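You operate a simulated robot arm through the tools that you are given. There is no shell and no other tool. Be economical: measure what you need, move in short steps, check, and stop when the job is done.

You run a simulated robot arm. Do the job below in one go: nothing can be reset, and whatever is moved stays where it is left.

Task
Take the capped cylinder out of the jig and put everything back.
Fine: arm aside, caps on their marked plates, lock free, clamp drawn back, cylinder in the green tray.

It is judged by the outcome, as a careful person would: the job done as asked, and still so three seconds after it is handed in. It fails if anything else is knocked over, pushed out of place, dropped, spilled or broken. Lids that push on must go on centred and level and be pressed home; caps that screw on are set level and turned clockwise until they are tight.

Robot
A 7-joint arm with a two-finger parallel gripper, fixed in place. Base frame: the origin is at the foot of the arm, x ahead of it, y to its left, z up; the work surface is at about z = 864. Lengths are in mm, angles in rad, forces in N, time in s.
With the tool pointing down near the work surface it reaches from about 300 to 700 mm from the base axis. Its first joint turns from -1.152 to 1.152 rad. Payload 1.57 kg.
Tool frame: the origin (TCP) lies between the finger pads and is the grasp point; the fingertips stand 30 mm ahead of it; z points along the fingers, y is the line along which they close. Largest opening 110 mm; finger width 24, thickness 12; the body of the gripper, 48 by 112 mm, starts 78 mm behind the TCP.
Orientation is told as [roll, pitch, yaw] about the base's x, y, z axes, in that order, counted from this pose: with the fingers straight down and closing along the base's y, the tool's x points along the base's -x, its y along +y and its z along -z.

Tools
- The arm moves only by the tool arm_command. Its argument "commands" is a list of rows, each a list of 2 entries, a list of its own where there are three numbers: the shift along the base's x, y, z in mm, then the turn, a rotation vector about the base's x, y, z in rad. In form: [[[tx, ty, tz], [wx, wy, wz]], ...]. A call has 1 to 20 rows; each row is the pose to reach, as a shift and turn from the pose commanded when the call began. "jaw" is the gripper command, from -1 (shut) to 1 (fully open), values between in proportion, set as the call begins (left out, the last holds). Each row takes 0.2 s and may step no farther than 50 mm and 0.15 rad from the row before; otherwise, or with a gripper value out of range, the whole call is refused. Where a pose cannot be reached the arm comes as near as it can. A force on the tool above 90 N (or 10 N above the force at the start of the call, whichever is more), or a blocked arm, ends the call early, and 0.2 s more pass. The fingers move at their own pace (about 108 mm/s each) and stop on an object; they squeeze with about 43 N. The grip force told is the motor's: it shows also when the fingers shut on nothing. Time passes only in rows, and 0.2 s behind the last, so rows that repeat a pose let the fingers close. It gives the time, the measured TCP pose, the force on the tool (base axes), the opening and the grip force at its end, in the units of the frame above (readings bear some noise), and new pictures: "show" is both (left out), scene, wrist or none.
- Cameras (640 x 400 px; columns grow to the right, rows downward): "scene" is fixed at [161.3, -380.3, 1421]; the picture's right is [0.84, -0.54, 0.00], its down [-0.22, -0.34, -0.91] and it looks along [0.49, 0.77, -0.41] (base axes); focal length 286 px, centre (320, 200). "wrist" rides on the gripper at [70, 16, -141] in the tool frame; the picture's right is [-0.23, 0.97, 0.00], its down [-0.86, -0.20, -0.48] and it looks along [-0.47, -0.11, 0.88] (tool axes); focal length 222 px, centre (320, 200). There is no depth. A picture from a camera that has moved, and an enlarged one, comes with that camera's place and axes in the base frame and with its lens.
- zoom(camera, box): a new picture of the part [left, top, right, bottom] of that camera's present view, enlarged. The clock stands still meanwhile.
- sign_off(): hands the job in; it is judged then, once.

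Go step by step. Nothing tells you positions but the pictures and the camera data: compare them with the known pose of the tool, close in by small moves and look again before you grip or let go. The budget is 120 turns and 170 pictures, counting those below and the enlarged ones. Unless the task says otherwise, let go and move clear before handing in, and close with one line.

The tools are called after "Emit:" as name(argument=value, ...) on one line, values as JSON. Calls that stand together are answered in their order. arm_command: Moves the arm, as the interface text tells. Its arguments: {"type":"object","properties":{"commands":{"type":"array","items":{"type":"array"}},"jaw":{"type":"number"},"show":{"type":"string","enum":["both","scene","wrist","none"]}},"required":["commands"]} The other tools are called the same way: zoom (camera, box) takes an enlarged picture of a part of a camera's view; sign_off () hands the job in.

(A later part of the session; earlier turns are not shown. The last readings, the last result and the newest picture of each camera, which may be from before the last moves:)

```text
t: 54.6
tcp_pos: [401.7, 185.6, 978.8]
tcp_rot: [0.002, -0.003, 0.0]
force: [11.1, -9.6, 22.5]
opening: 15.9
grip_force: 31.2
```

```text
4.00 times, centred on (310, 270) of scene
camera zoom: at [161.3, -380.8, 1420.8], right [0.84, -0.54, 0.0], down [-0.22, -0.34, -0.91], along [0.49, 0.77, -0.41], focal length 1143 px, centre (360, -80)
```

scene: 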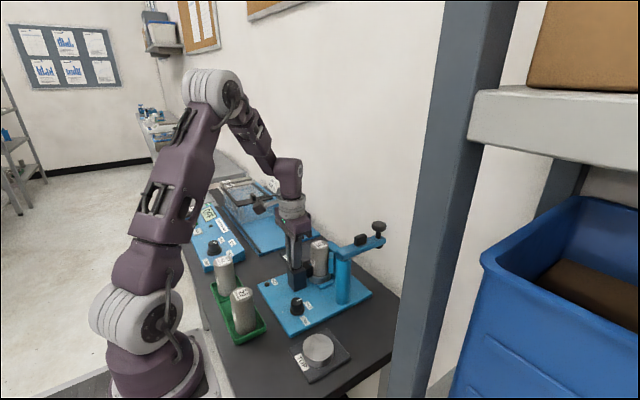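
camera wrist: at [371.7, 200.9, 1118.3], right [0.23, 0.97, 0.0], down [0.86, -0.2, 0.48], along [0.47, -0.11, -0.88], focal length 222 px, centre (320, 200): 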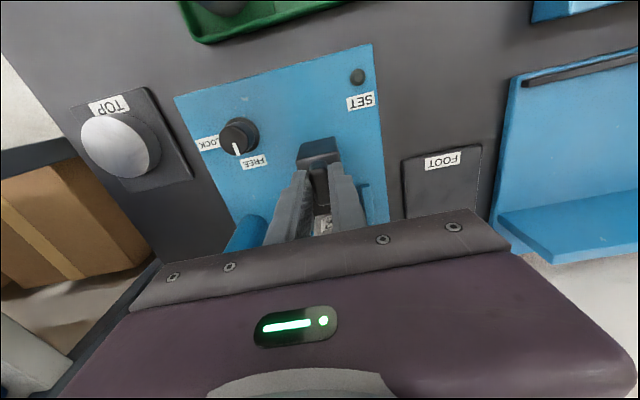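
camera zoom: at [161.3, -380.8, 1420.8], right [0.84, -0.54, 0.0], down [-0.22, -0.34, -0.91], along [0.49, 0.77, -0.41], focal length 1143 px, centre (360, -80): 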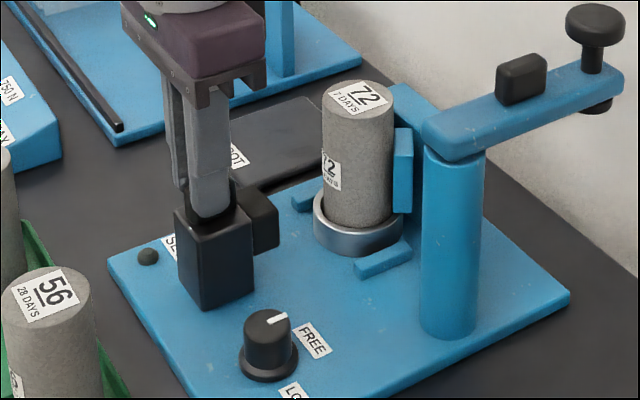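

Clamp is fully back at its stop. I'll ease off, release, rise and go over the cylinder.

Emit:
arm_command(commands=[[[1.5, 1, -2], [0, 0, 0]]], show="none")

Emit:
arm_command(commands=[[[0, 0, 0], [0, 0, 0]], [[0, 0, 0], [0, 0, 0]], [[0, 0, 40], [0, 0, 0]], [[0, 0, 80], [0, 0, 0]], [[40, 0, 85], [0, 0, 0]], [[80, 0, 85], [0, 0, 0]], [[118, 0, 85], [0, 0, 0]], [[118, 0, 60], [0, 0, 0]]], jaw=0.1)

Emit:
zoom(camera="scene", box=[250, 220, 370, 320])

Emit:
zoom(camera="wrist", box=[240, 60, 420, 220])

```text
t: 55.0
tcp_pos: [402.0, 185.3, 975.9]
tcp_rot: [0.0, -0.003, 0.0]
force: [4.6, -20.5, 51.5]
opening: 15.2
grip_force: 31.7
```

```text
t: 56.8
tcp_pos: [521.8, 185.2, 1035.3]
tcp_rot: [0.0, 0.001, 0.0]
force: [-0.2, 0.1, 0.4]
opening: 60.6
grip_force: 0.0
camera wrist: at [450.6, 201.1, 1175.7], right [0.23, 0.97, 0.0], down [0.85, -0.2, 0.48], along [0.47, -0.11, -0.88], focal length 222 px, centre (320, 200)
```

scene: 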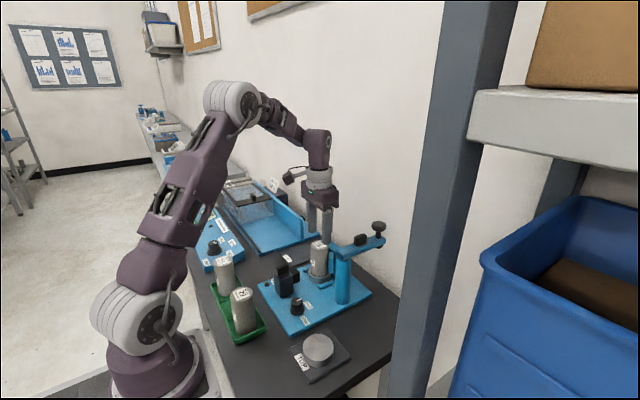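
wrist: 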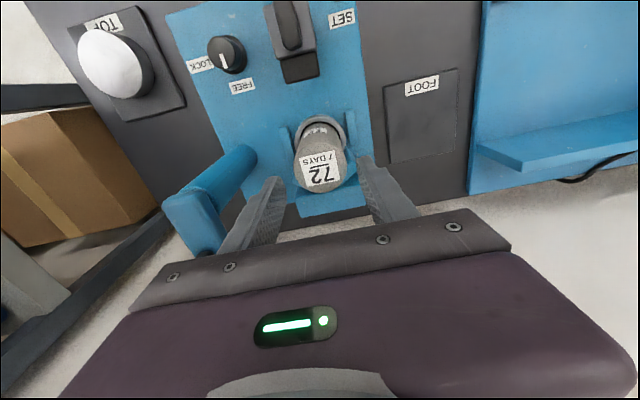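

```text
4.00 times, centred on (310, 270) of scene
camera zoom: at [161.3, -380.3, 1421.0], right [0.84, -0.54, 0.0], down [-0.22, -0.34, -0.91], along [0.49, 0.77, -0.41], focal length 1143 px, centre (360, -80)
```

zoom: 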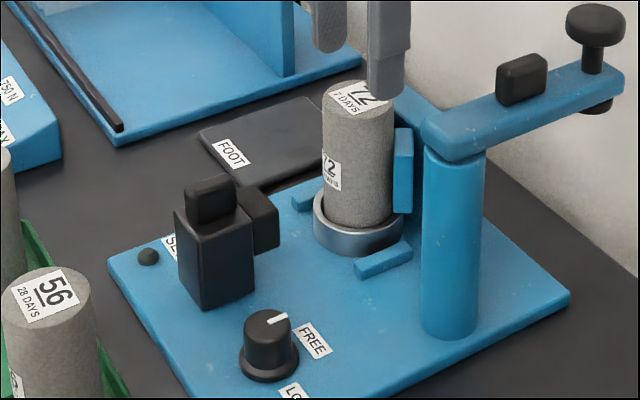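

```text
2.50 times, centred on (330, 140) of wrist
camera zoom: at [450.6, 201.1, 1175.7], right [0.23, 0.97, 0.0], down [0.85, -0.2, 0.48], along [0.47, -0.11, -0.88], focal length 555 px, centre (295, 350)
```

zoom: 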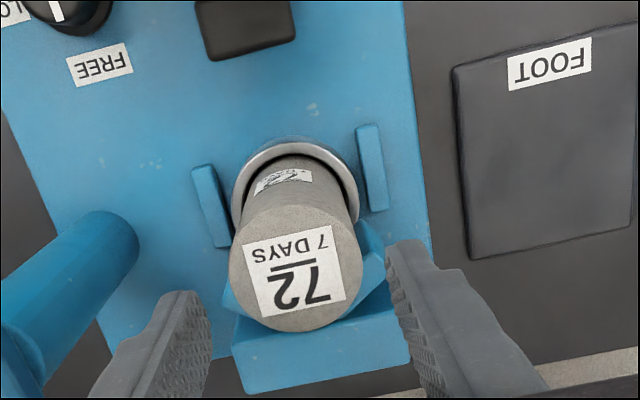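

Emit:
arm_command(commands=[[[-3, 0, -20], [0, 0, 0]], [[-3, 0, -34], [0, 0, 0]], [[-3, 0, -41], [0, 0, 0]]], show="none")

Emit:
zoom(camera="scene", box=[290, 210, 360, 280])

```text
t: 57.6
tcp_pos: [517.8, 187.1, 993.6]
tcp_rot: [0.0, 0.0, -0.001]
force: [0.0, 0.4, -0.1]
opening: 60.5
grip_force: 0.0
```

```text
5.71 times, centred on (325, 245) of scene
camera zoom: at [161.3, -380.3, 1421.0], right [0.84, -0.54, 0.0], down [-0.22, -0.34, -0.91], along [0.49, 0.77, -0.41], focal length 1634 px, centre (291, -57)
```

zoom: 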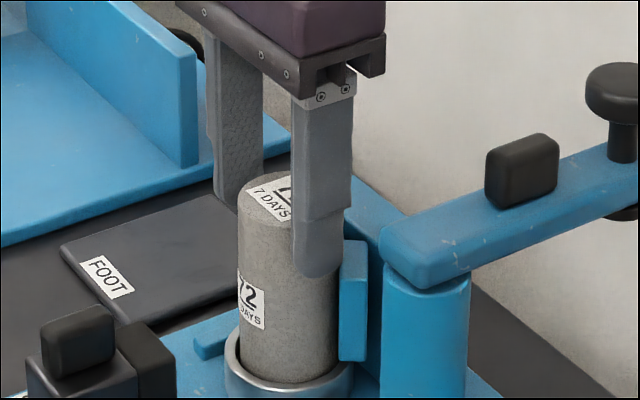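

Emit:
arm_command(commands=[[[0, 0, 0], [0, 0, 0]], [[0, 0, 0], [0, 0, 0]], [[0, 0, 0], [0, 0, 0]]], jaw=-1, show="none")

Emit:
arm_command(commands=[[[0, 0, 2], [0, 0, 0]], [[0, 0, 5], [0, 0, 0]], [[0, 0, 8], [0, 0, 0]]], show="none")

Emit:
zoom(camera="scene", box=[280, 210, 360, 290])

```text
t: 58.4
tcp_pos: [516.9, 187.0, 993.3]
tcp_rot: [-0.003, 0.002, 0.0]
force: [-2.8, -8.7, 0.2]
opening: 49.3
grip_force: 43.0
```

```text
t: 59.2
tcp_pos: [516.8, 186.6, 1003.0]
tcp_rot: [-0.001, 0.003, 0.0]
force: [-6.7, -3.1, -7.2]
opening: 49.1
grip_force: 43.3
```

```text
5.00 times, centred on (320, 250) of scene
camera zoom: at [161.2, -380.4, 1420.9], right [0.84, -0.54, 0.0], down [-0.22, -0.34, -0.91], along [0.49, 0.77, -0.41], focal length 1429 px, centre (320, -50)
```

zoom: 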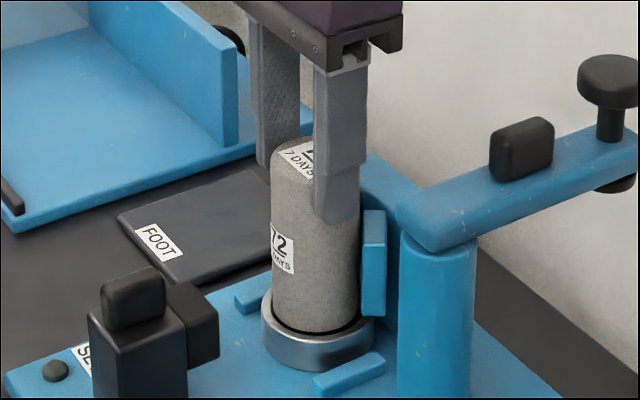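

Emit:
arm_command(commands=[[[0, 0, 30], [0, 0, 0]], [[0, 0, 65], [0, 0, 0]], [[-3, 0, 100], [0, 0, 0]], [[-40, 0, 110], [0, 0, 0]], [[-80, 0, 110], [0, 0, 0]]])

Emit:
zoom(camera="scene", box=[190, 220, 370, 350])

```text
t: 60.4
tcp_pos: [438.6, 188.4, 1112.2]
tcp_rot: [0.001, 0.001, 0.0]
force: [-0.9, 0.7, -4.3]
opening: 48.9
grip_force: 43.4
camera wrist: at [367.0, 204.4, 1251.8], right [0.23, 0.97, 0.0], down [0.86, -0.2, 0.48], along [0.47, -0.11, -0.88], focal length 222 px, centre (320, 200)
```

scene: 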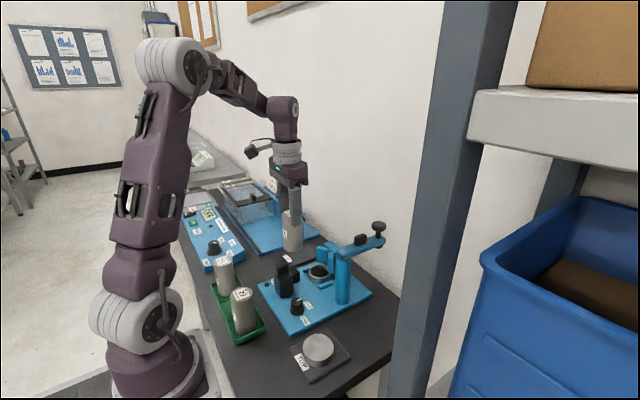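
wrist: 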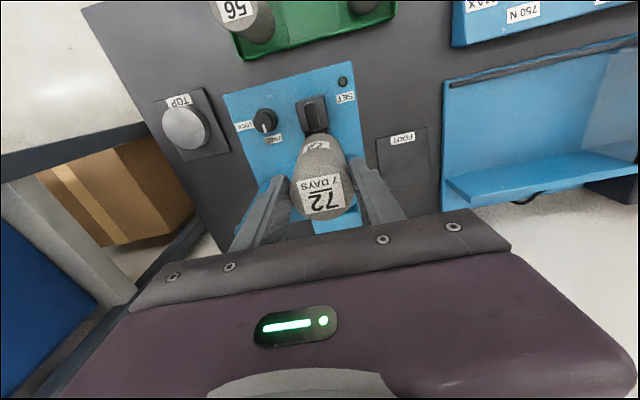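

```text
3.08 times, centred on (280, 285) of scene
camera zoom: at [161.3, -380.3, 1421.0], right [0.84, -0.54, 0.0], down [-0.22, -0.34, -0.91], along [0.49, 0.77, -0.41], focal length 880 px, centre (443, -62)
```

zoom: 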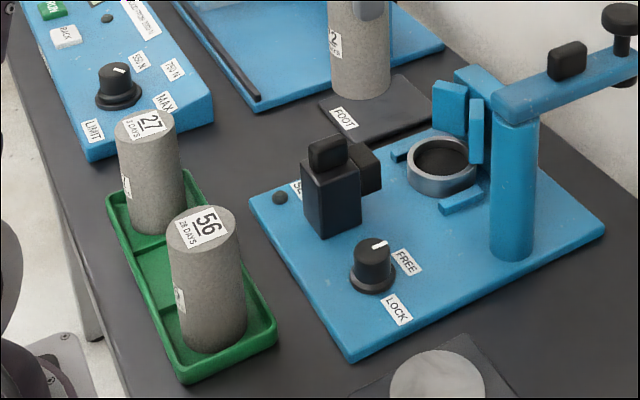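

The foot cap stayed in the jig. The tray's middle slot at about (281, 210) is free, so I'll carry the cylinder there while turning the wrist a quarter so the fingers straddle along x.

Emit:
arm_command(commands=[[[-10, 2, 8], [0, 0, 0.14]], [[-25, 4, 10], [0, 0, 0.28]], [[-40, 6, 10], [0, 0, 0.42]], [[-55, 8, 10], [0, 0, 0.56]], [[-70, 10, 10], [0, 0, 0.7]], [[-85, 12, 10], [0, 0, 0.84]], [[-100, 14, 10], [0, 0, 0.98]], [[-115, 16, 10], [0, 0, 1.12]], [[-130, 18, 10], [0, 0, 1.26]], [[-145, 19, 10], [0, 0, 1.4]], [[-157, 20, 10], [0, 0, 1.54]], [[-157, 20, 10], [0, 0, 1.5708]]])

Emit:
zoom(camera="scene", box=[170, 200, 350, 350])

```text
t: 63.0
tcp_pos: [279.1, 207.0, 1123.0]
tcp_rot: [-0.001, 0.0, 1.573]
force: [-0.6, 0.5, -3.7]
opening: 49.4
grip_force: 43.2
camera wrist: at [262.3, 136.5, 1263.2], right [-0.97, 0.23, 0.0], down [0.2, 0.86, 0.48], along [0.11, 0.47, -0.88], focal length 222 px, centre (320, 200)
```

scene: 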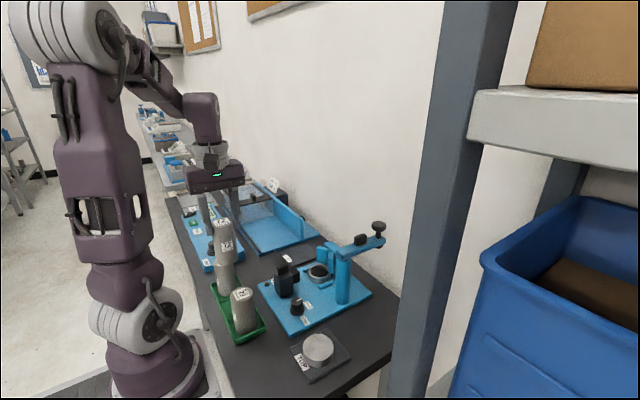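
wrist: 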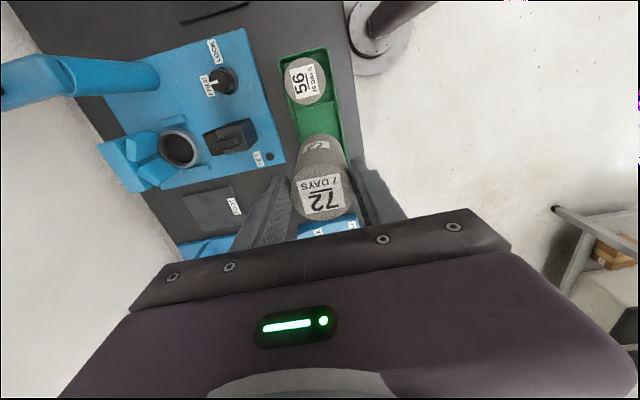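

```text
2.67 times, centred on (260, 275) of scene
camera zoom: at [161.3, -380.3, 1421.0], right [0.84, -0.54, 0.0], down [-0.22, -0.34, -0.91], along [0.49, 0.77, -0.41], focal length 762 px, centre (480, 0)
```

zoom: 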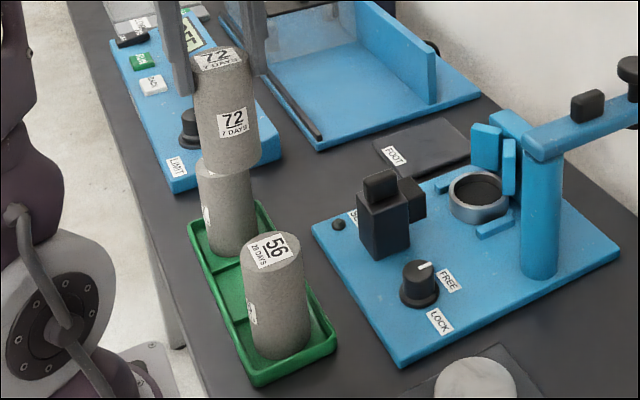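

Emit:
arm_command(commands=[[[2, 0, -45], [0, 0, 0]], [[2, 0, -90], [0, 0, 0]], [[2, 0, -115], [0, 0, 0]]])

Emit:
zoom(camera="scene", box=[190, 220, 290, 350])

Emit:
zoom(camera="wrist", box=[240, 20, 420, 220])

```text
t: 63.8
tcp_pos: [281.9, 205.5, 1009.8]
tcp_rot: [-0.001, 0.0, 1.571]
force: [1.2, -0.1, -4.6]
opening: 49.2
grip_force: 43.1
camera wrist: at [265.5, 135.9, 1149.5], right [-0.97, 0.23, 0.0], down [0.2, 0.85, 0.48], along [0.11, 0.47, -0.88], focal length 222 px, centre (320, 200)
```

scene: 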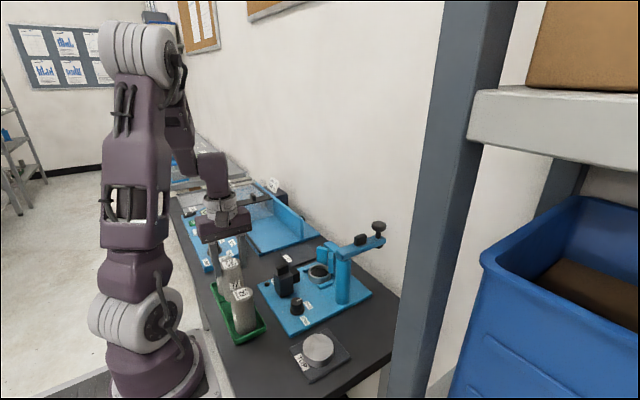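
wrist: 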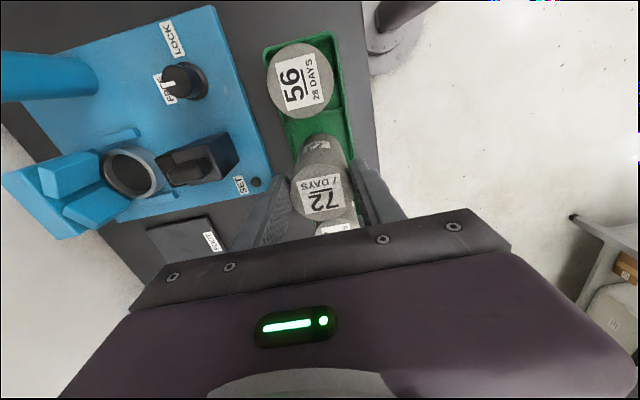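

```text
3.08 times, centred on (240, 285) of scene
camera zoom: at [161.3, -380.3, 1421.0], right [0.84, -0.54, 0.0], down [-0.22, -0.34, -0.91], along [0.49, 0.77, -0.41], focal length 880 px, centre (566, -62)
```

zoom: 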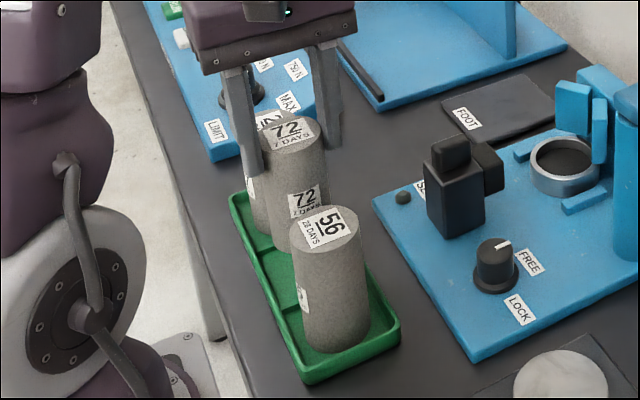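

```text
2.00 times, centred on (330, 120) of wrist
camera zoom: at [265.5, 135.9, 1149.5], right [-0.97, 0.23, 0.0], down [0.2, 0.85, 0.48], along [0.11, 0.47, -0.88], focal length 444 px, centre (300, 360)
```

zoom: 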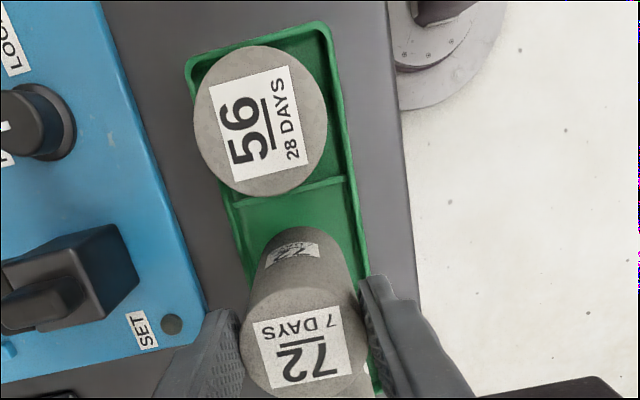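

Emit:
arm_command(commands=[[[-1, 0.5, -10], [0, 0, 0]], [[-1, 0.5, -20], [0, 0, 0]], [[-1, 0.5, -24], [0, 0, 0]]], show="none")

Emit:
zoom(camera="scene", box=[190, 220, 290, 350])

```text
t: 64.6
tcp_pos: [282.4, 208.0, 983.8]
tcp_rot: [0.001, 0.001, 1.571]
force: [-0.7, -0.6, -4.0]
opening: 49.2
grip_force: 42.5
```

```text
3.08 times, centred on (240, 285) of scene
camera zoom: at [161.3, -380.3, 1421.0], right [0.84, -0.54, 0.0], down [-0.22, -0.34, -0.91], along [0.49, 0.77, -0.41], focal length 880 px, centre (566, -62)
```

zoom: 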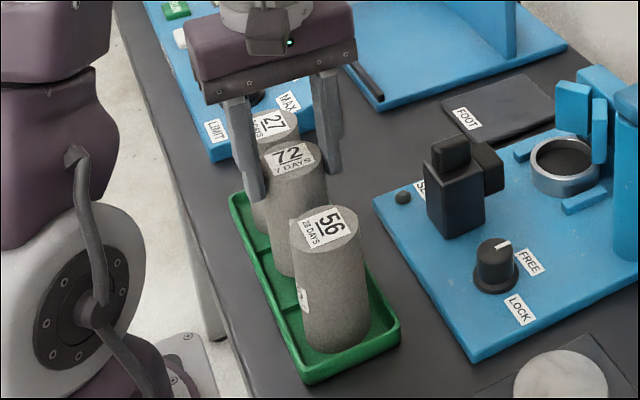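

Emit:
arm_command(commands=[[[0, 0, -1.5], [0, 0, 0]], [[0, 0, -3], [0, 0, 0]], [[0, 0, -4], [0, 0, 0]]], show="none")

```text
t: 65.4
tcp_pos: [281.2, 208.0, 979.8]
tcp_rot: [0.0, -0.001, 1.571]
force: [1.1, 0.0, -4.2]
opening: 49.3
grip_force: 43.0
```

Emit:
arm_command(commands=[[[0, 0, -1.5], [0, 0, 0]], [[0, 0, -3], [0, 0, 0]], [[0, 0, -3], [0, 0, 0]]], show="none")

```text
t: 66.2
tcp_pos: [281.0, 207.5, 975.1]
tcp_rot: [0.0, 0.0, 1.571]
force: [-0.2, -0.8, -4.6]
opening: 49.4
grip_force: 43.1
```

Emit:
arm_command(commands=[[[0, 0, -1.5], [0, 0, 0]], [[0, 0, -3], [0, 0, 0]], [[0, 0, -3], [0, 0, 0]]], show="none")

Emit:
zoom(camera="scene", box=[200, 240, 280, 340])

```text
t: 67.0
tcp_pos: [280.7, 207.6, 974.4]
tcp_rot: [0.0, 0.0, 1.571]
force: [-1.2, -3.0, 9.9]
opening: 49.4
grip_force: 42.5
```

```text
4.00 times, centred on (240, 290) of scene
camera zoom: at [161.2, -380.5, 1420.9], right [0.84, -0.54, 0.0], down [-0.22, -0.34, -0.91], along [0.49, 0.77, -0.41], focal length 1143 px, centre (640, -160)
```

zoom: 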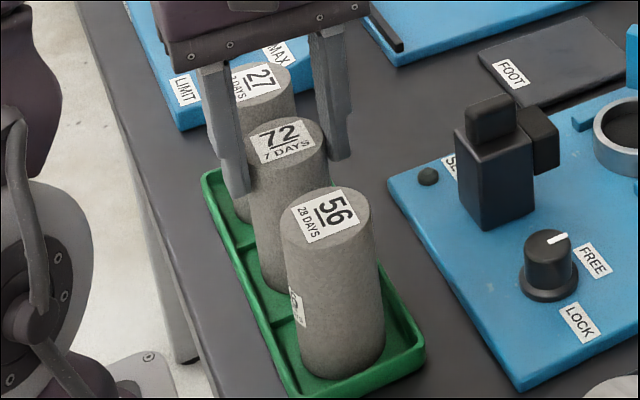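

Cylinder 72 is seated in the middle slot. I'll release, rise, and go back over the foot cap.

Emit:
arm_command(commands=[[[0, 0, 2], [0, 0, 0]], [[0, 0, 2], [0, 0, 0]], [[0, 0, 2], [0, 0, 0]], [[0, 0, 40], [0, 0, 0]], [[0, 0, 80], [0, 0, 0]], [[10, 0, 100], [0, 0, -0.14]], [[30, 0, 105], [0, 0, -0.28]], [[50, 0, 110], [0, 0, -0.42]], [[70, 0, 110], [0, 0, -0.56]], [[90, -2, 110], [0, 0, -0.7]], [[110, -4, 110], [0, 0, -0.84]], [[130, -6, 110], [0, 0, -0.98]], [[150, -8, 110], [0, 0, -1.12]], [[170, -10, 110], [0, 0, -1.26]], [[190, -14, 110], [0, 0, -1.4]], [[210, -18, 100], [0, 0, -1.54]], [[234, -22, 90], [0, 0, -1.5708]]], jaw=0.1)

Emit:
zoom(camera="scene", box=[200, 220, 380, 350])

Emit:
zoom(camera="wrist", box=[230, 50, 430, 220])

```text
t: 70.6
tcp_pos: [514.5, 182.7, 1062.2]
tcp_rot: [0.001, 0.0, -0.003]
force: [0.2, -0.4, 0.4]
opening: 60.4
grip_force: 0.0
camera wrist: at [444.0, 200.0, 1202.7], right [0.23, 0.97, 0.0], down [0.85, -0.2, 0.48], along [0.47, -0.11, -0.88], focal length 222 px, centre (320, 200)
```

scene: 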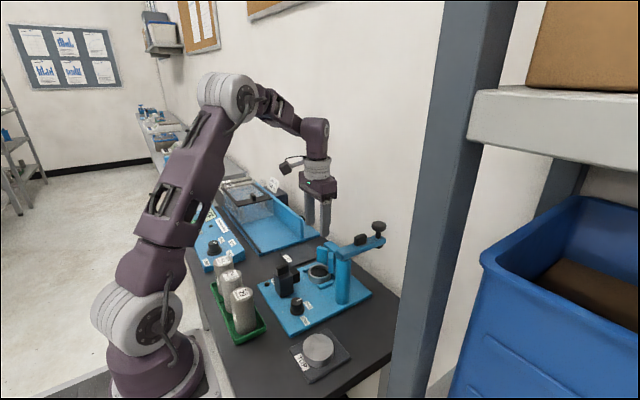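
wrist: 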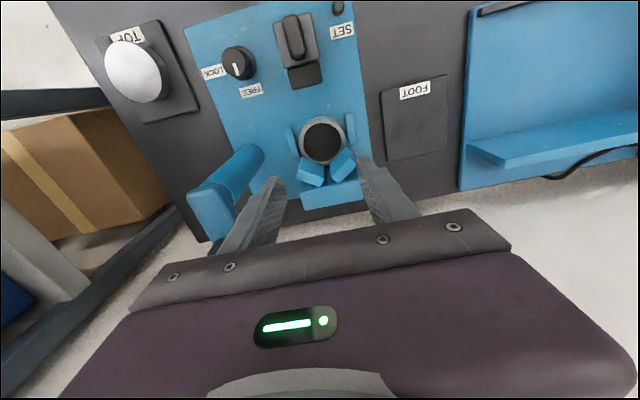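

```text
3.08 times, centred on (290, 285) of scene
camera zoom: at [161.3, -380.3, 1420.9], right [0.84, -0.54, 0.0], down [-0.22, -0.34, -0.91], along [0.49, 0.77, -0.41], focal length 880 px, centre (412, -62)
```

zoom: 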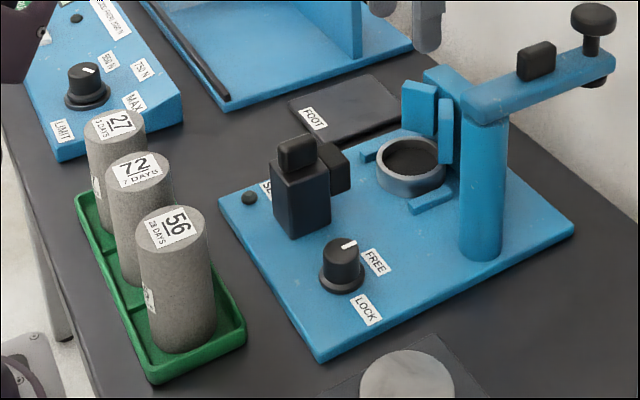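

```text
2.35 times, centred on (330, 135) of wrist
camera zoom: at [444.0, 200.0, 1202.7], right [0.23, 0.97, 0.0], down [0.85, -0.2, 0.48], along [0.47, -0.11, -0.88], focal length 523 px, centre (296, 353)
```

zoom: 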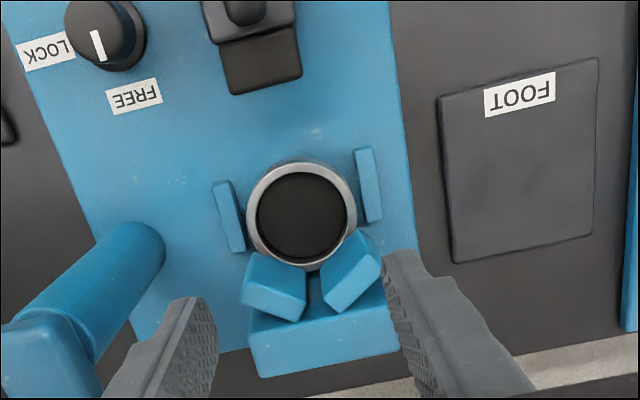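

Emit:
zoom(camera="scene", box=[295, 255, 345, 292])

```text
10.81 times, centred on (320, 274) of scene
camera zoom: at [161.3, -380.3, 1420.9], right [0.84, -0.54, 0.0], down [-0.22, -0.34, -0.91], along [0.49, 0.77, -0.41], focal length 3090 px, centre (320, -595)
```

zoom: 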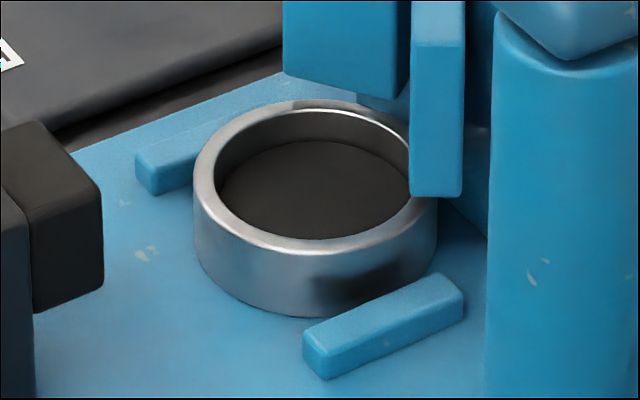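

The V stops overhang the foot cap, so it must slide out toward -x between the guide bars before lifting. I'll turn the wrist, put one finger inside the cup and one outside its near wall, and draw it back about 18 mm.

Emit:
arm_command(commands=[[[0, 0, 0], [0, 0, 0.14]], [[0, 0, 0], [0, 0, 0.28]], [[0, 0, 0], [0, 0, 0.42]], [[-5, 0, 0], [0, 0, 0.56]], [[-10, 0, 0], [0, 0, 0.7]], [[-15, 0, 0], [0, 0, 0.84]], [[-20, 0, 0], [0, 0, 0.98]], [[-23, 2, 0], [0, 0, 1.12]], [[-23, 3, 0], [0, 0, 1.26]], [[-23, 3, -20], [0, 0, 1.4]], [[-23, 3, -40], [0, 0, 1.54]], [[-23, 3, -60], [0, 0, 1.5708]]], jaw=-0.455)

Emit:
zoom(camera="scene", box=[270, 210, 370, 290])

Emit:
zoom(camera="wrist", box=[230, 80, 430, 240])

```text
t: 73.2
tcp_pos: [491.6, 189.4, 1003.7]
tcp_rot: [0.0, -0.001, 1.573]
force: [0.3, -0.3, -0.6]
opening: 30.1
grip_force: 0.0
camera wrist: at [473.8, 119.6, 1143.7], right [-0.97, 0.22, 0.0], down [0.2, 0.86, 0.48], along [0.11, 0.47, -0.88], focal length 222 px, centre (320, 200)
```

scene: 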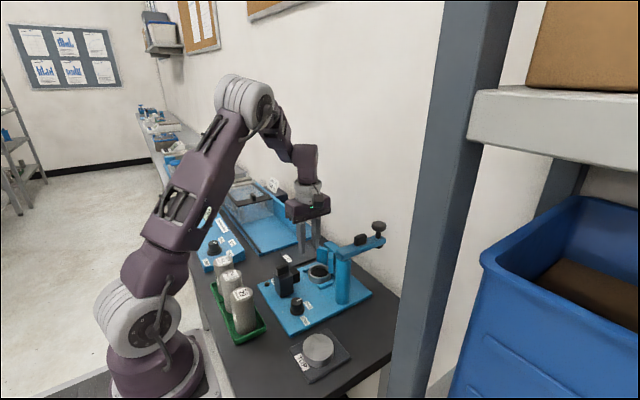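
wrist: 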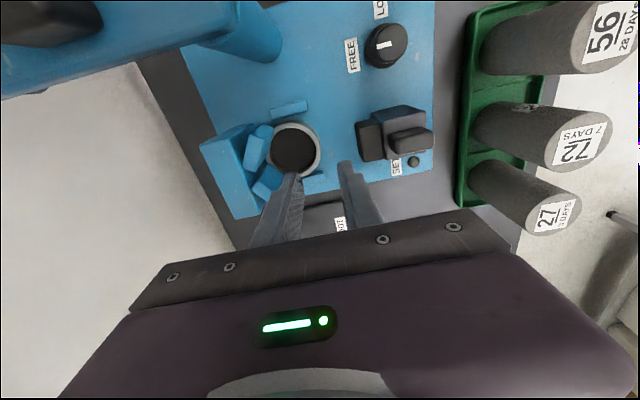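

```text
5.00 times, centred on (320, 250) of scene
camera zoom: at [161.3, -380.3, 1421.0], right [0.84, -0.54, 0.0], down [-0.22, -0.34, -0.91], along [0.49, 0.77, -0.41], focal length 1429 px, centre (320, -50)
```

zoom: 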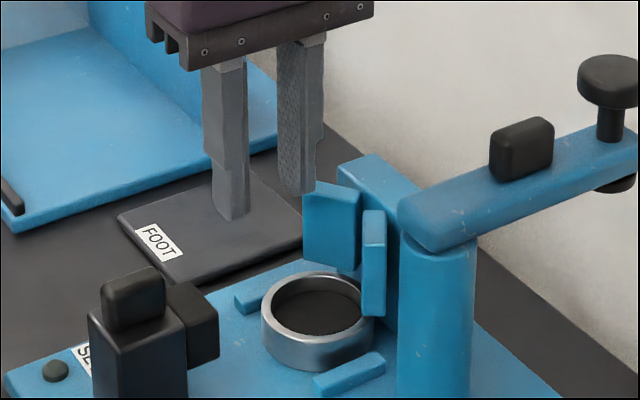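

```text
2.50 times, centred on (330, 160) of wrist
camera zoom: at [473.8, 119.6, 1143.7], right [-0.97, 0.22, 0.0], down [0.2, 0.86, 0.48], along [0.11, 0.47, -0.88], focal length 555 px, centre (295, 300)
```

zoom: 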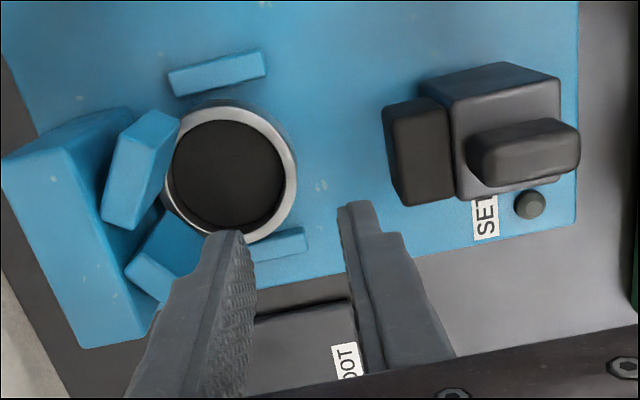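

Emit:
arm_command(commands=[[[0, -2, -30], [0, 0, 0]], [[0, -2, -60], [0, 0, 0]], [[0, -2, -70], [0, 0, 0]]], show="wrist")

Emit:
zoom(camera="scene", box=[280, 230, 350, 290])

```text
t: 74.0
tcp_pos: [491.8, 187.3, 934.3]
tcp_rot: [0.0, -0.001, 1.571]
force: [0.0, -1.5, 0.3]
opening: 30.0
grip_force: 0.0
camera wrist: at [474.0, 116.9, 1073.6], right [-0.97, 0.23, 0.0], down [0.2, 0.85, 0.48], along [0.11, 0.47, -0.88], focal length 222 px, centre (320, 200)
```

wrist: 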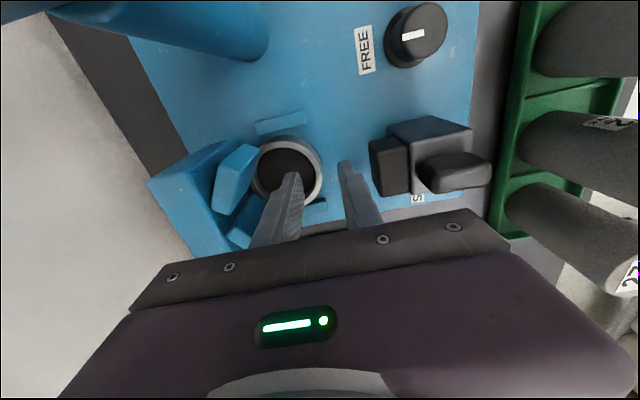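

```text
6.67 times, centred on (315, 260) of scene
camera zoom: at [161.3, -380.3, 1421.0], right [0.84, -0.54, 0.0], down [-0.22, -0.34, -0.91], along [0.49, 0.77, -0.41], focal length 1906 px, centre (353, -200)
```

zoom: 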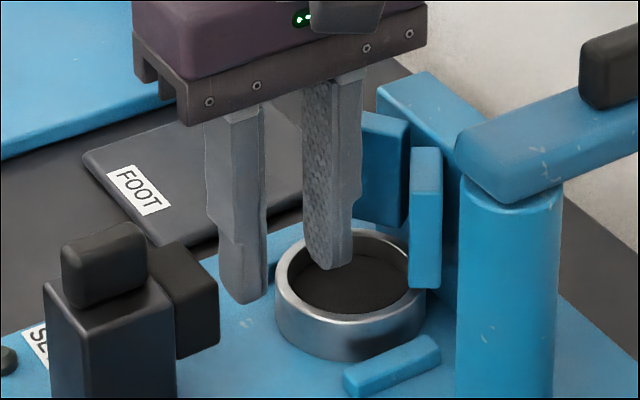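

Emit:
arm_command(commands=[[[0, 0, -6], [0, 0, 0]], [[0, 0, -11], [0, 0, 0]]], show="none")

Emit:
zoom(camera="scene", box=[280, 230, 350, 290])

```text
t: 74.6
tcp_pos: [492.3, 186.3, 922.2]
tcp_rot: [-0.001, 0.0, 1.571]
force: [0.0, -0.3, 0.4]
opening: 30.0
grip_force: 0.0
```

```text
6.67 times, centred on (315, 260) of scene
camera zoom: at [161.3, -380.3, 1421.0], right [0.84, -0.54, 0.0], down [-0.22, -0.34, -0.91], along [0.49, 0.77, -0.41], focal length 1906 px, centre (353, -200)
```

zoom: 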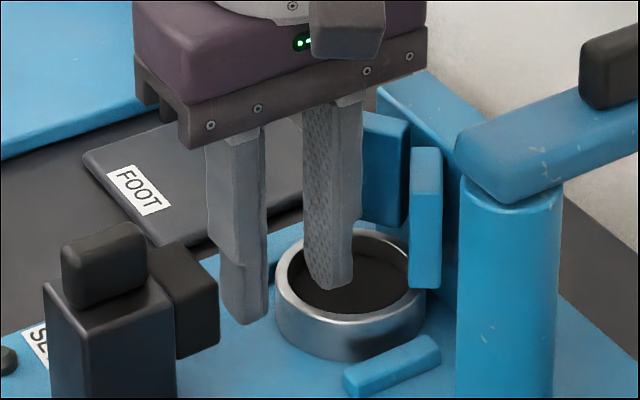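

Emit:
arm_command(commands=[[[0, 0, 0], [0, 0, 0]], [[0, 0, 0], [0, 0, 0]], [[0, 0, 0], [0, 0, 0]]], jaw=-1, show="none")

Emit:
arm_command(commands=[[[-3, 0, 0], [0, 0, 0]], [[-6, 0, 0], [0, 0, 0]], [[-9, 0, 0], [0, 0, 0]]], show="none")

Emit:
zoom(camera="scene", box=[280, 230, 350, 290])

```text
t: 75.4
tcp_pos: [491.8, 186.8, 924.4]
tcp_rot: [-0.002, 0.001, 1.571]
force: [-0.6, -1.1, -0.4]
opening: 6.8
grip_force: 25.9
```

```text
t: 76.2
tcp_pos: [483.3, 186.5, 922.5]
tcp_rot: [-0.002, 0.002, 1.571]
force: [2.5, 0.4, 3.7]
opening: 6.6
grip_force: 26.2
```

```text
6.67 times, centred on (315, 260) of scene
camera zoom: at [161.3, -380.4, 1420.9], right [0.84, -0.54, 0.0], down [-0.22, -0.34, -0.91], along [0.49, 0.77, -0.41], focal length 1906 px, centre (353, -200)
```

zoom: 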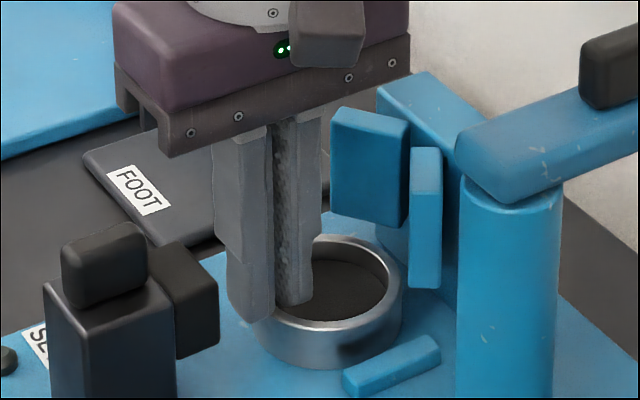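

Emit:
arm_command(commands=[[[-4, 0, 0], [0, 0, 0]], [[-8, 0, 0], [0, 0, 0]], [[-11, 0, 0], [0, 0, 0]]], show="wrist")

Emit:
zoom(camera="scene", box=[280, 230, 350, 290])

```text
t: 77.0
tcp_pos: [472.2, 187.1, 923.6]
tcp_rot: [0.002, 0.001, 1.571]
force: [3.4, 0.7, 2.8]
opening: 6.8
grip_force: 26.2
camera wrist: at [454.6, 116.4, 1063.1], right [-0.97, 0.23, 0.0], down [0.2, 0.85, 0.48], along [0.11, 0.47, -0.88], focal length 222 px, centre (320, 200)
```

wrist: 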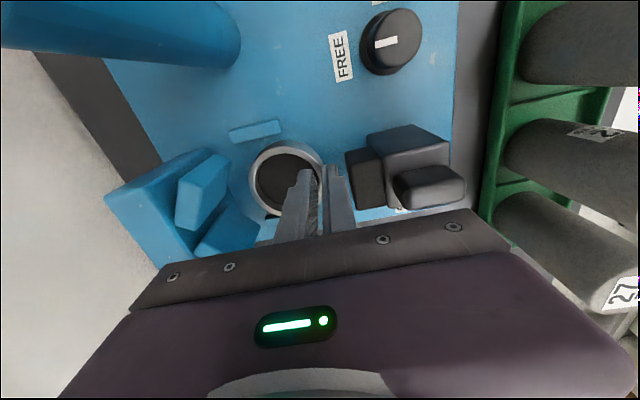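

```text
6.67 times, centred on (315, 260) of scene
camera zoom: at [161.3, -380.4, 1420.9], right [0.84, -0.54, 0.0], down [-0.22, -0.34, -0.91], along [0.49, 0.77, -0.41], focal length 1906 px, centre (353, -200)
```

zoom: 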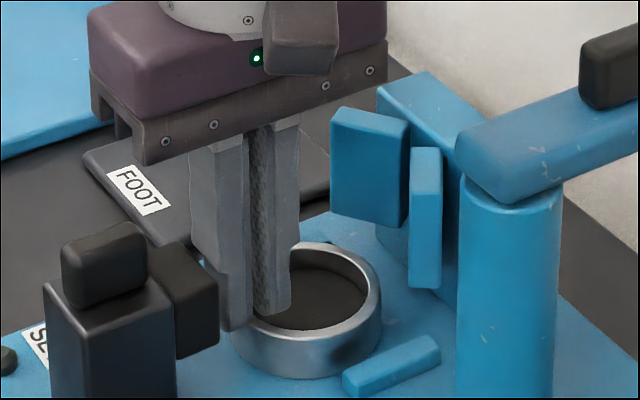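

Emit:
arm_command(commands=[[[0, 0, 0], [0, 0, 0]], [[0, 0, 0], [0, 0, 0]], [[0, 0, 30], [0, 0, 0]], [[0, 0, 70], [0, 0, 0]], [[10, 0, 95], [0, 0, -0.14]], [[20, 0, 95], [0, 0, -0.28]], [[30, 0, 95], [0, 0, -0.42]], [[30, 0, 95], [0, 0, -0.56]], [[30, 0, 95], [0, 0, -0.7]], [[30, 0, 95], [0, 0, -0.84]], [[30, 0, 95], [0, 0, -0.98]], [[30, 0, 95], [0, 0, -1.12]], [[30, 0, 95], [0, 0, -1.26]], [[29, 0, 95], [0, 0, -1.4]], [[29, 0, 95], [0, 0, -1.54]], [[29, 0, 85], [0, 0, -1.5708]]], jaw=-0.76)

Emit:
zoom(camera="scene", box=[270, 210, 370, 290])

Emit:
zoom(camera="wrist", box=[230, 60, 430, 220])

```text
t: 80.4
tcp_pos: [501.5, 186.0, 1007.0]
tcp_rot: [0.0, -0.001, -0.002]
force: [-0.3, 0.0, -0.3]
opening: 13.1
grip_force: 0.1
camera wrist: at [429.6, 202.3, 1147.9], right [0.23, 0.97, 0.0], down [0.85, -0.2, 0.48], along [0.47, -0.11, -0.88], focal length 222 px, centre (320, 200)
```

scene: 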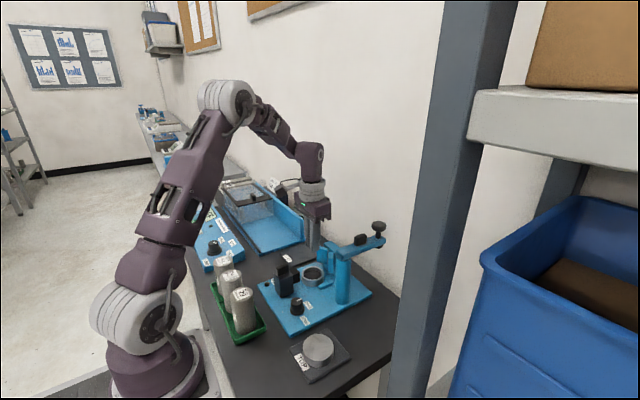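
wrist: 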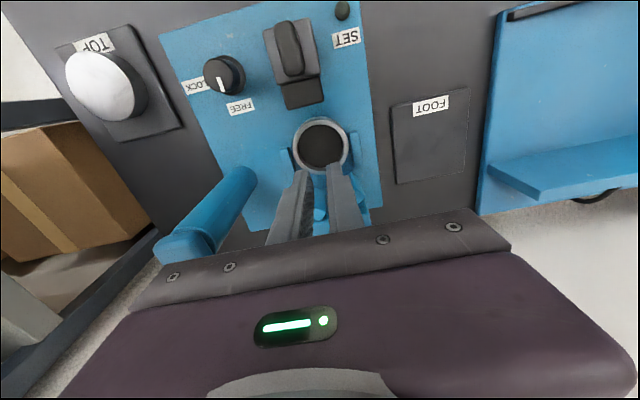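

```text
5.00 times, centred on (320, 250) of scene
camera zoom: at [161.3, -380.3, 1421.0], right [0.84, -0.54, 0.0], down [-0.22, -0.34, -0.91], along [0.49, 0.77, -0.41], focal length 1429 px, centre (320, -50)
```

zoom: 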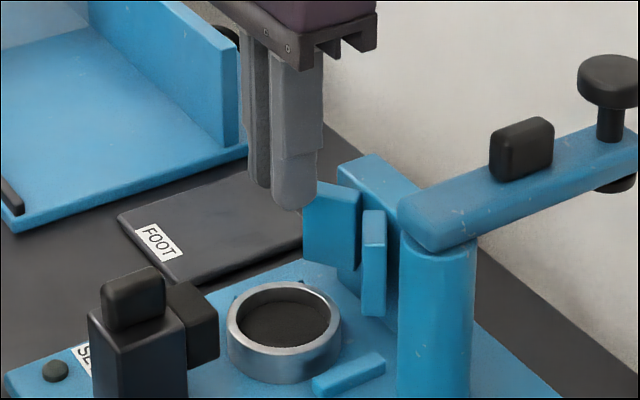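

```text
2.50 times, centred on (330, 140) of wrist
camera zoom: at [429.6, 202.3, 1147.9], right [0.23, 0.97, 0.0], down [0.85, -0.2, 0.48], along [0.47, -0.11, -0.88], focal length 555 px, centre (295, 350)
```

zoom: 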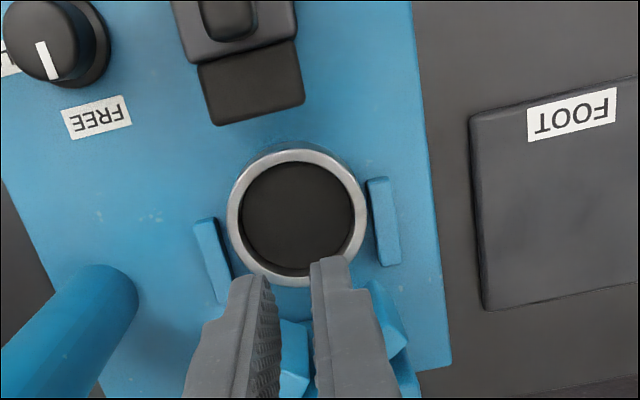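

Emit:
arm_command(commands=[[[-4, 0, 0], [0, 0, 0]], [[-4, 0, -30], [0, 0, 0]], [[-4, 0, -60], [0, 0, 0]], [[-4, 0, -80], [0, 0, 0]]], jaw=0.5, show="wrist")

Emit:
zoom(camera="scene", box=[280, 230, 350, 290])

```text
t: 81.4
tcp_pos: [496.4, 187.3, 927.8]
tcp_rot: [-0.001, 0.0, -0.001]
force: [-0.1, -0.2, -0.3]
opening: 82.6
grip_force: 0.1
camera wrist: at [424.7, 202.4, 1067.7], right [0.23, 0.97, 0.0], down [0.85, -0.2, 0.48], along [0.47, -0.11, -0.88], focal length 222 px, centre (320, 200)
```

wrist: 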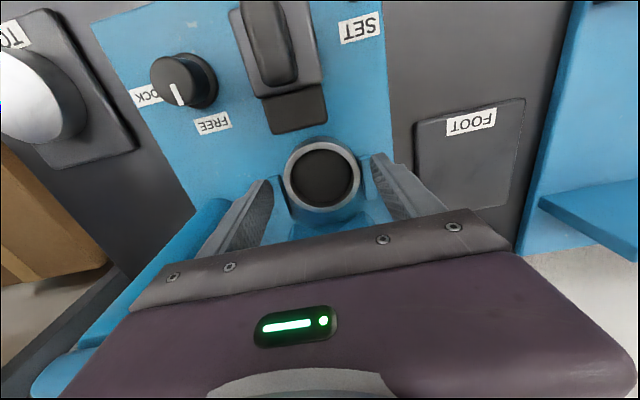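

```text
6.67 times, centred on (315, 260) of scene
camera zoom: at [161.3, -380.3, 1421.0], right [0.84, -0.54, 0.0], down [-0.22, -0.34, -0.91], along [0.49, 0.77, -0.41], focal length 1906 px, centre (353, -200)
```

zoom: 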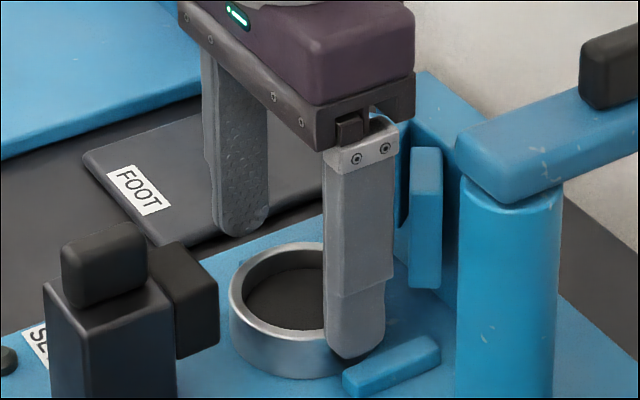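

Emit:
arm_command(commands=[[[0, 0, -5], [0, 0, 0]], [[0, 0, -10], [0, 0, 0]]], show="none")

Emit:
arm_command(commands=[[[0, 0, 0], [0, 0, 0]], [[0, 0, 0], [0, 0, 0]], [[0, 0, 0], [0, 0, 0]]], jaw=-1, show="none")

Emit:
zoom(camera="scene", box=[280, 230, 350, 290])

```text
t: 82.0
tcp_pos: [497.2, 184.6, 918.4]
tcp_rot: [0.001, -0.001, 0.0]
force: [1.3, -1.1, -0.5]
opening: 82.6
grip_force: 0.1
```

```text
t: 82.8
tcp_pos: [496.6, 184.9, 917.4]
tcp_rot: [0.0, 0.001, 0.001]
force: [-0.2, 1.7, -0.2]
opening: 65.1
grip_force: 43.1
```

```text
6.67 times, centred on (315, 260) of scene
camera zoom: at [161.3, -380.3, 1421.0], right [0.84, -0.54, 0.0], down [-0.22, -0.34, -0.91], along [0.49, 0.77, -0.41], focal length 1906 px, centre (353, -200)
```

zoom: 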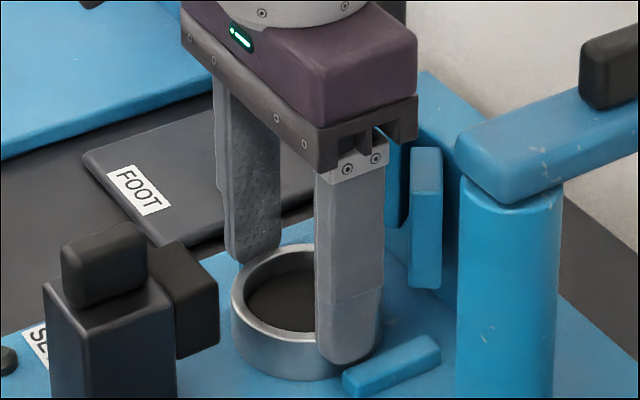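

Emit:
arm_command(commands=[[[0, 0, 3], [0, 0, 0]], [[0, 0, 10], [0, 0, 0]], [[0, 0, 40], [0, 0, 0]], [[0, 0, 80], [0, 0, 0]], [[0, 0, 120], [0, 0, 0]]])

Emit:
zoom(camera="scene", box=[270, 200, 370, 290])

Emit:
zoom(camera="wrist", box=[280, 40, 520, 220])

```text
t: 84.0
tcp_pos: [497.5, 187.5, 1039.0]
tcp_rot: [0.0, -0.001, -0.002]
force: [0.2, -0.9, -2.8]
opening: 65.0
grip_force: 43.0
camera wrist: at [426.3, 203.2, 1180.1], right [0.23, 0.97, 0.0], down [0.86, -0.2, 0.48], along [0.47, -0.11, -0.88], focal length 222 px, centre (320, 200)
```

scene: 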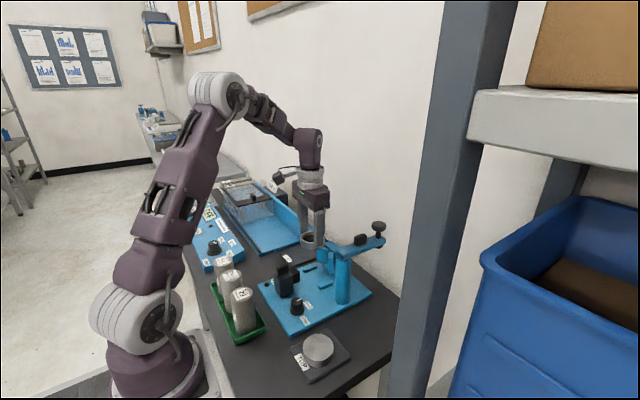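
wrist: 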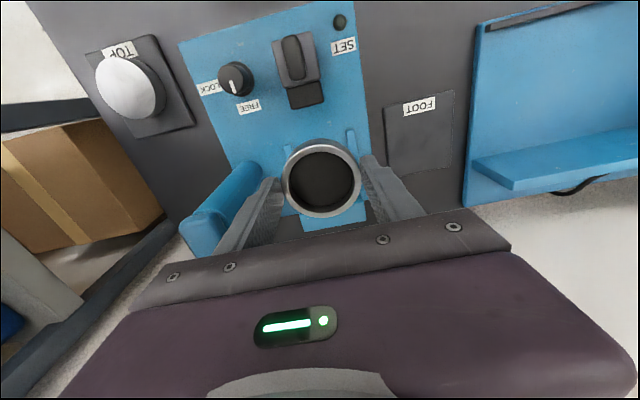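

```text
4.44 times, centred on (320, 245) of scene
camera zoom: at [161.3, -380.3, 1420.9], right [0.84, -0.54, 0.0], down [-0.22, -0.34, -0.91], along [0.49, 0.77, -0.41], focal length 1270 px, centre (320, 0)
```

zoom: 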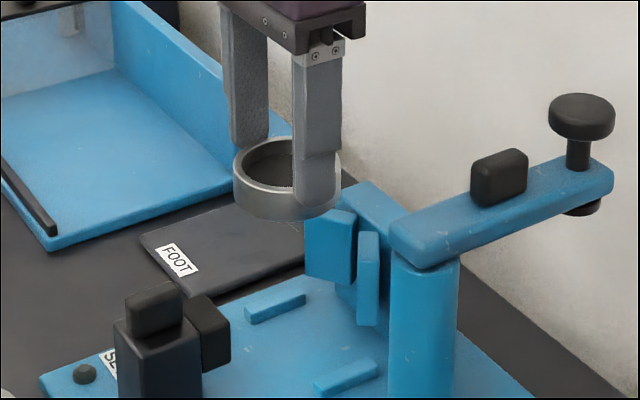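

```text
2.22 times, centred on (400, 130) of wrist
camera zoom: at [426.3, 203.2, 1180.1], right [0.23, 0.97, 0.0], down [0.86, -0.2, 0.48], along [0.47, -0.11, -0.88], focal length 494 px, centre (142, 356)
```

zoom: 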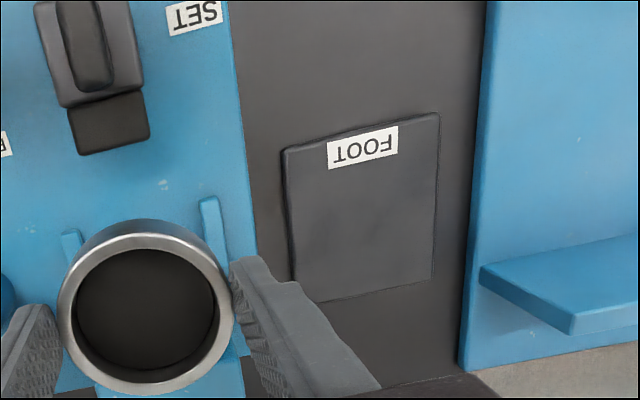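

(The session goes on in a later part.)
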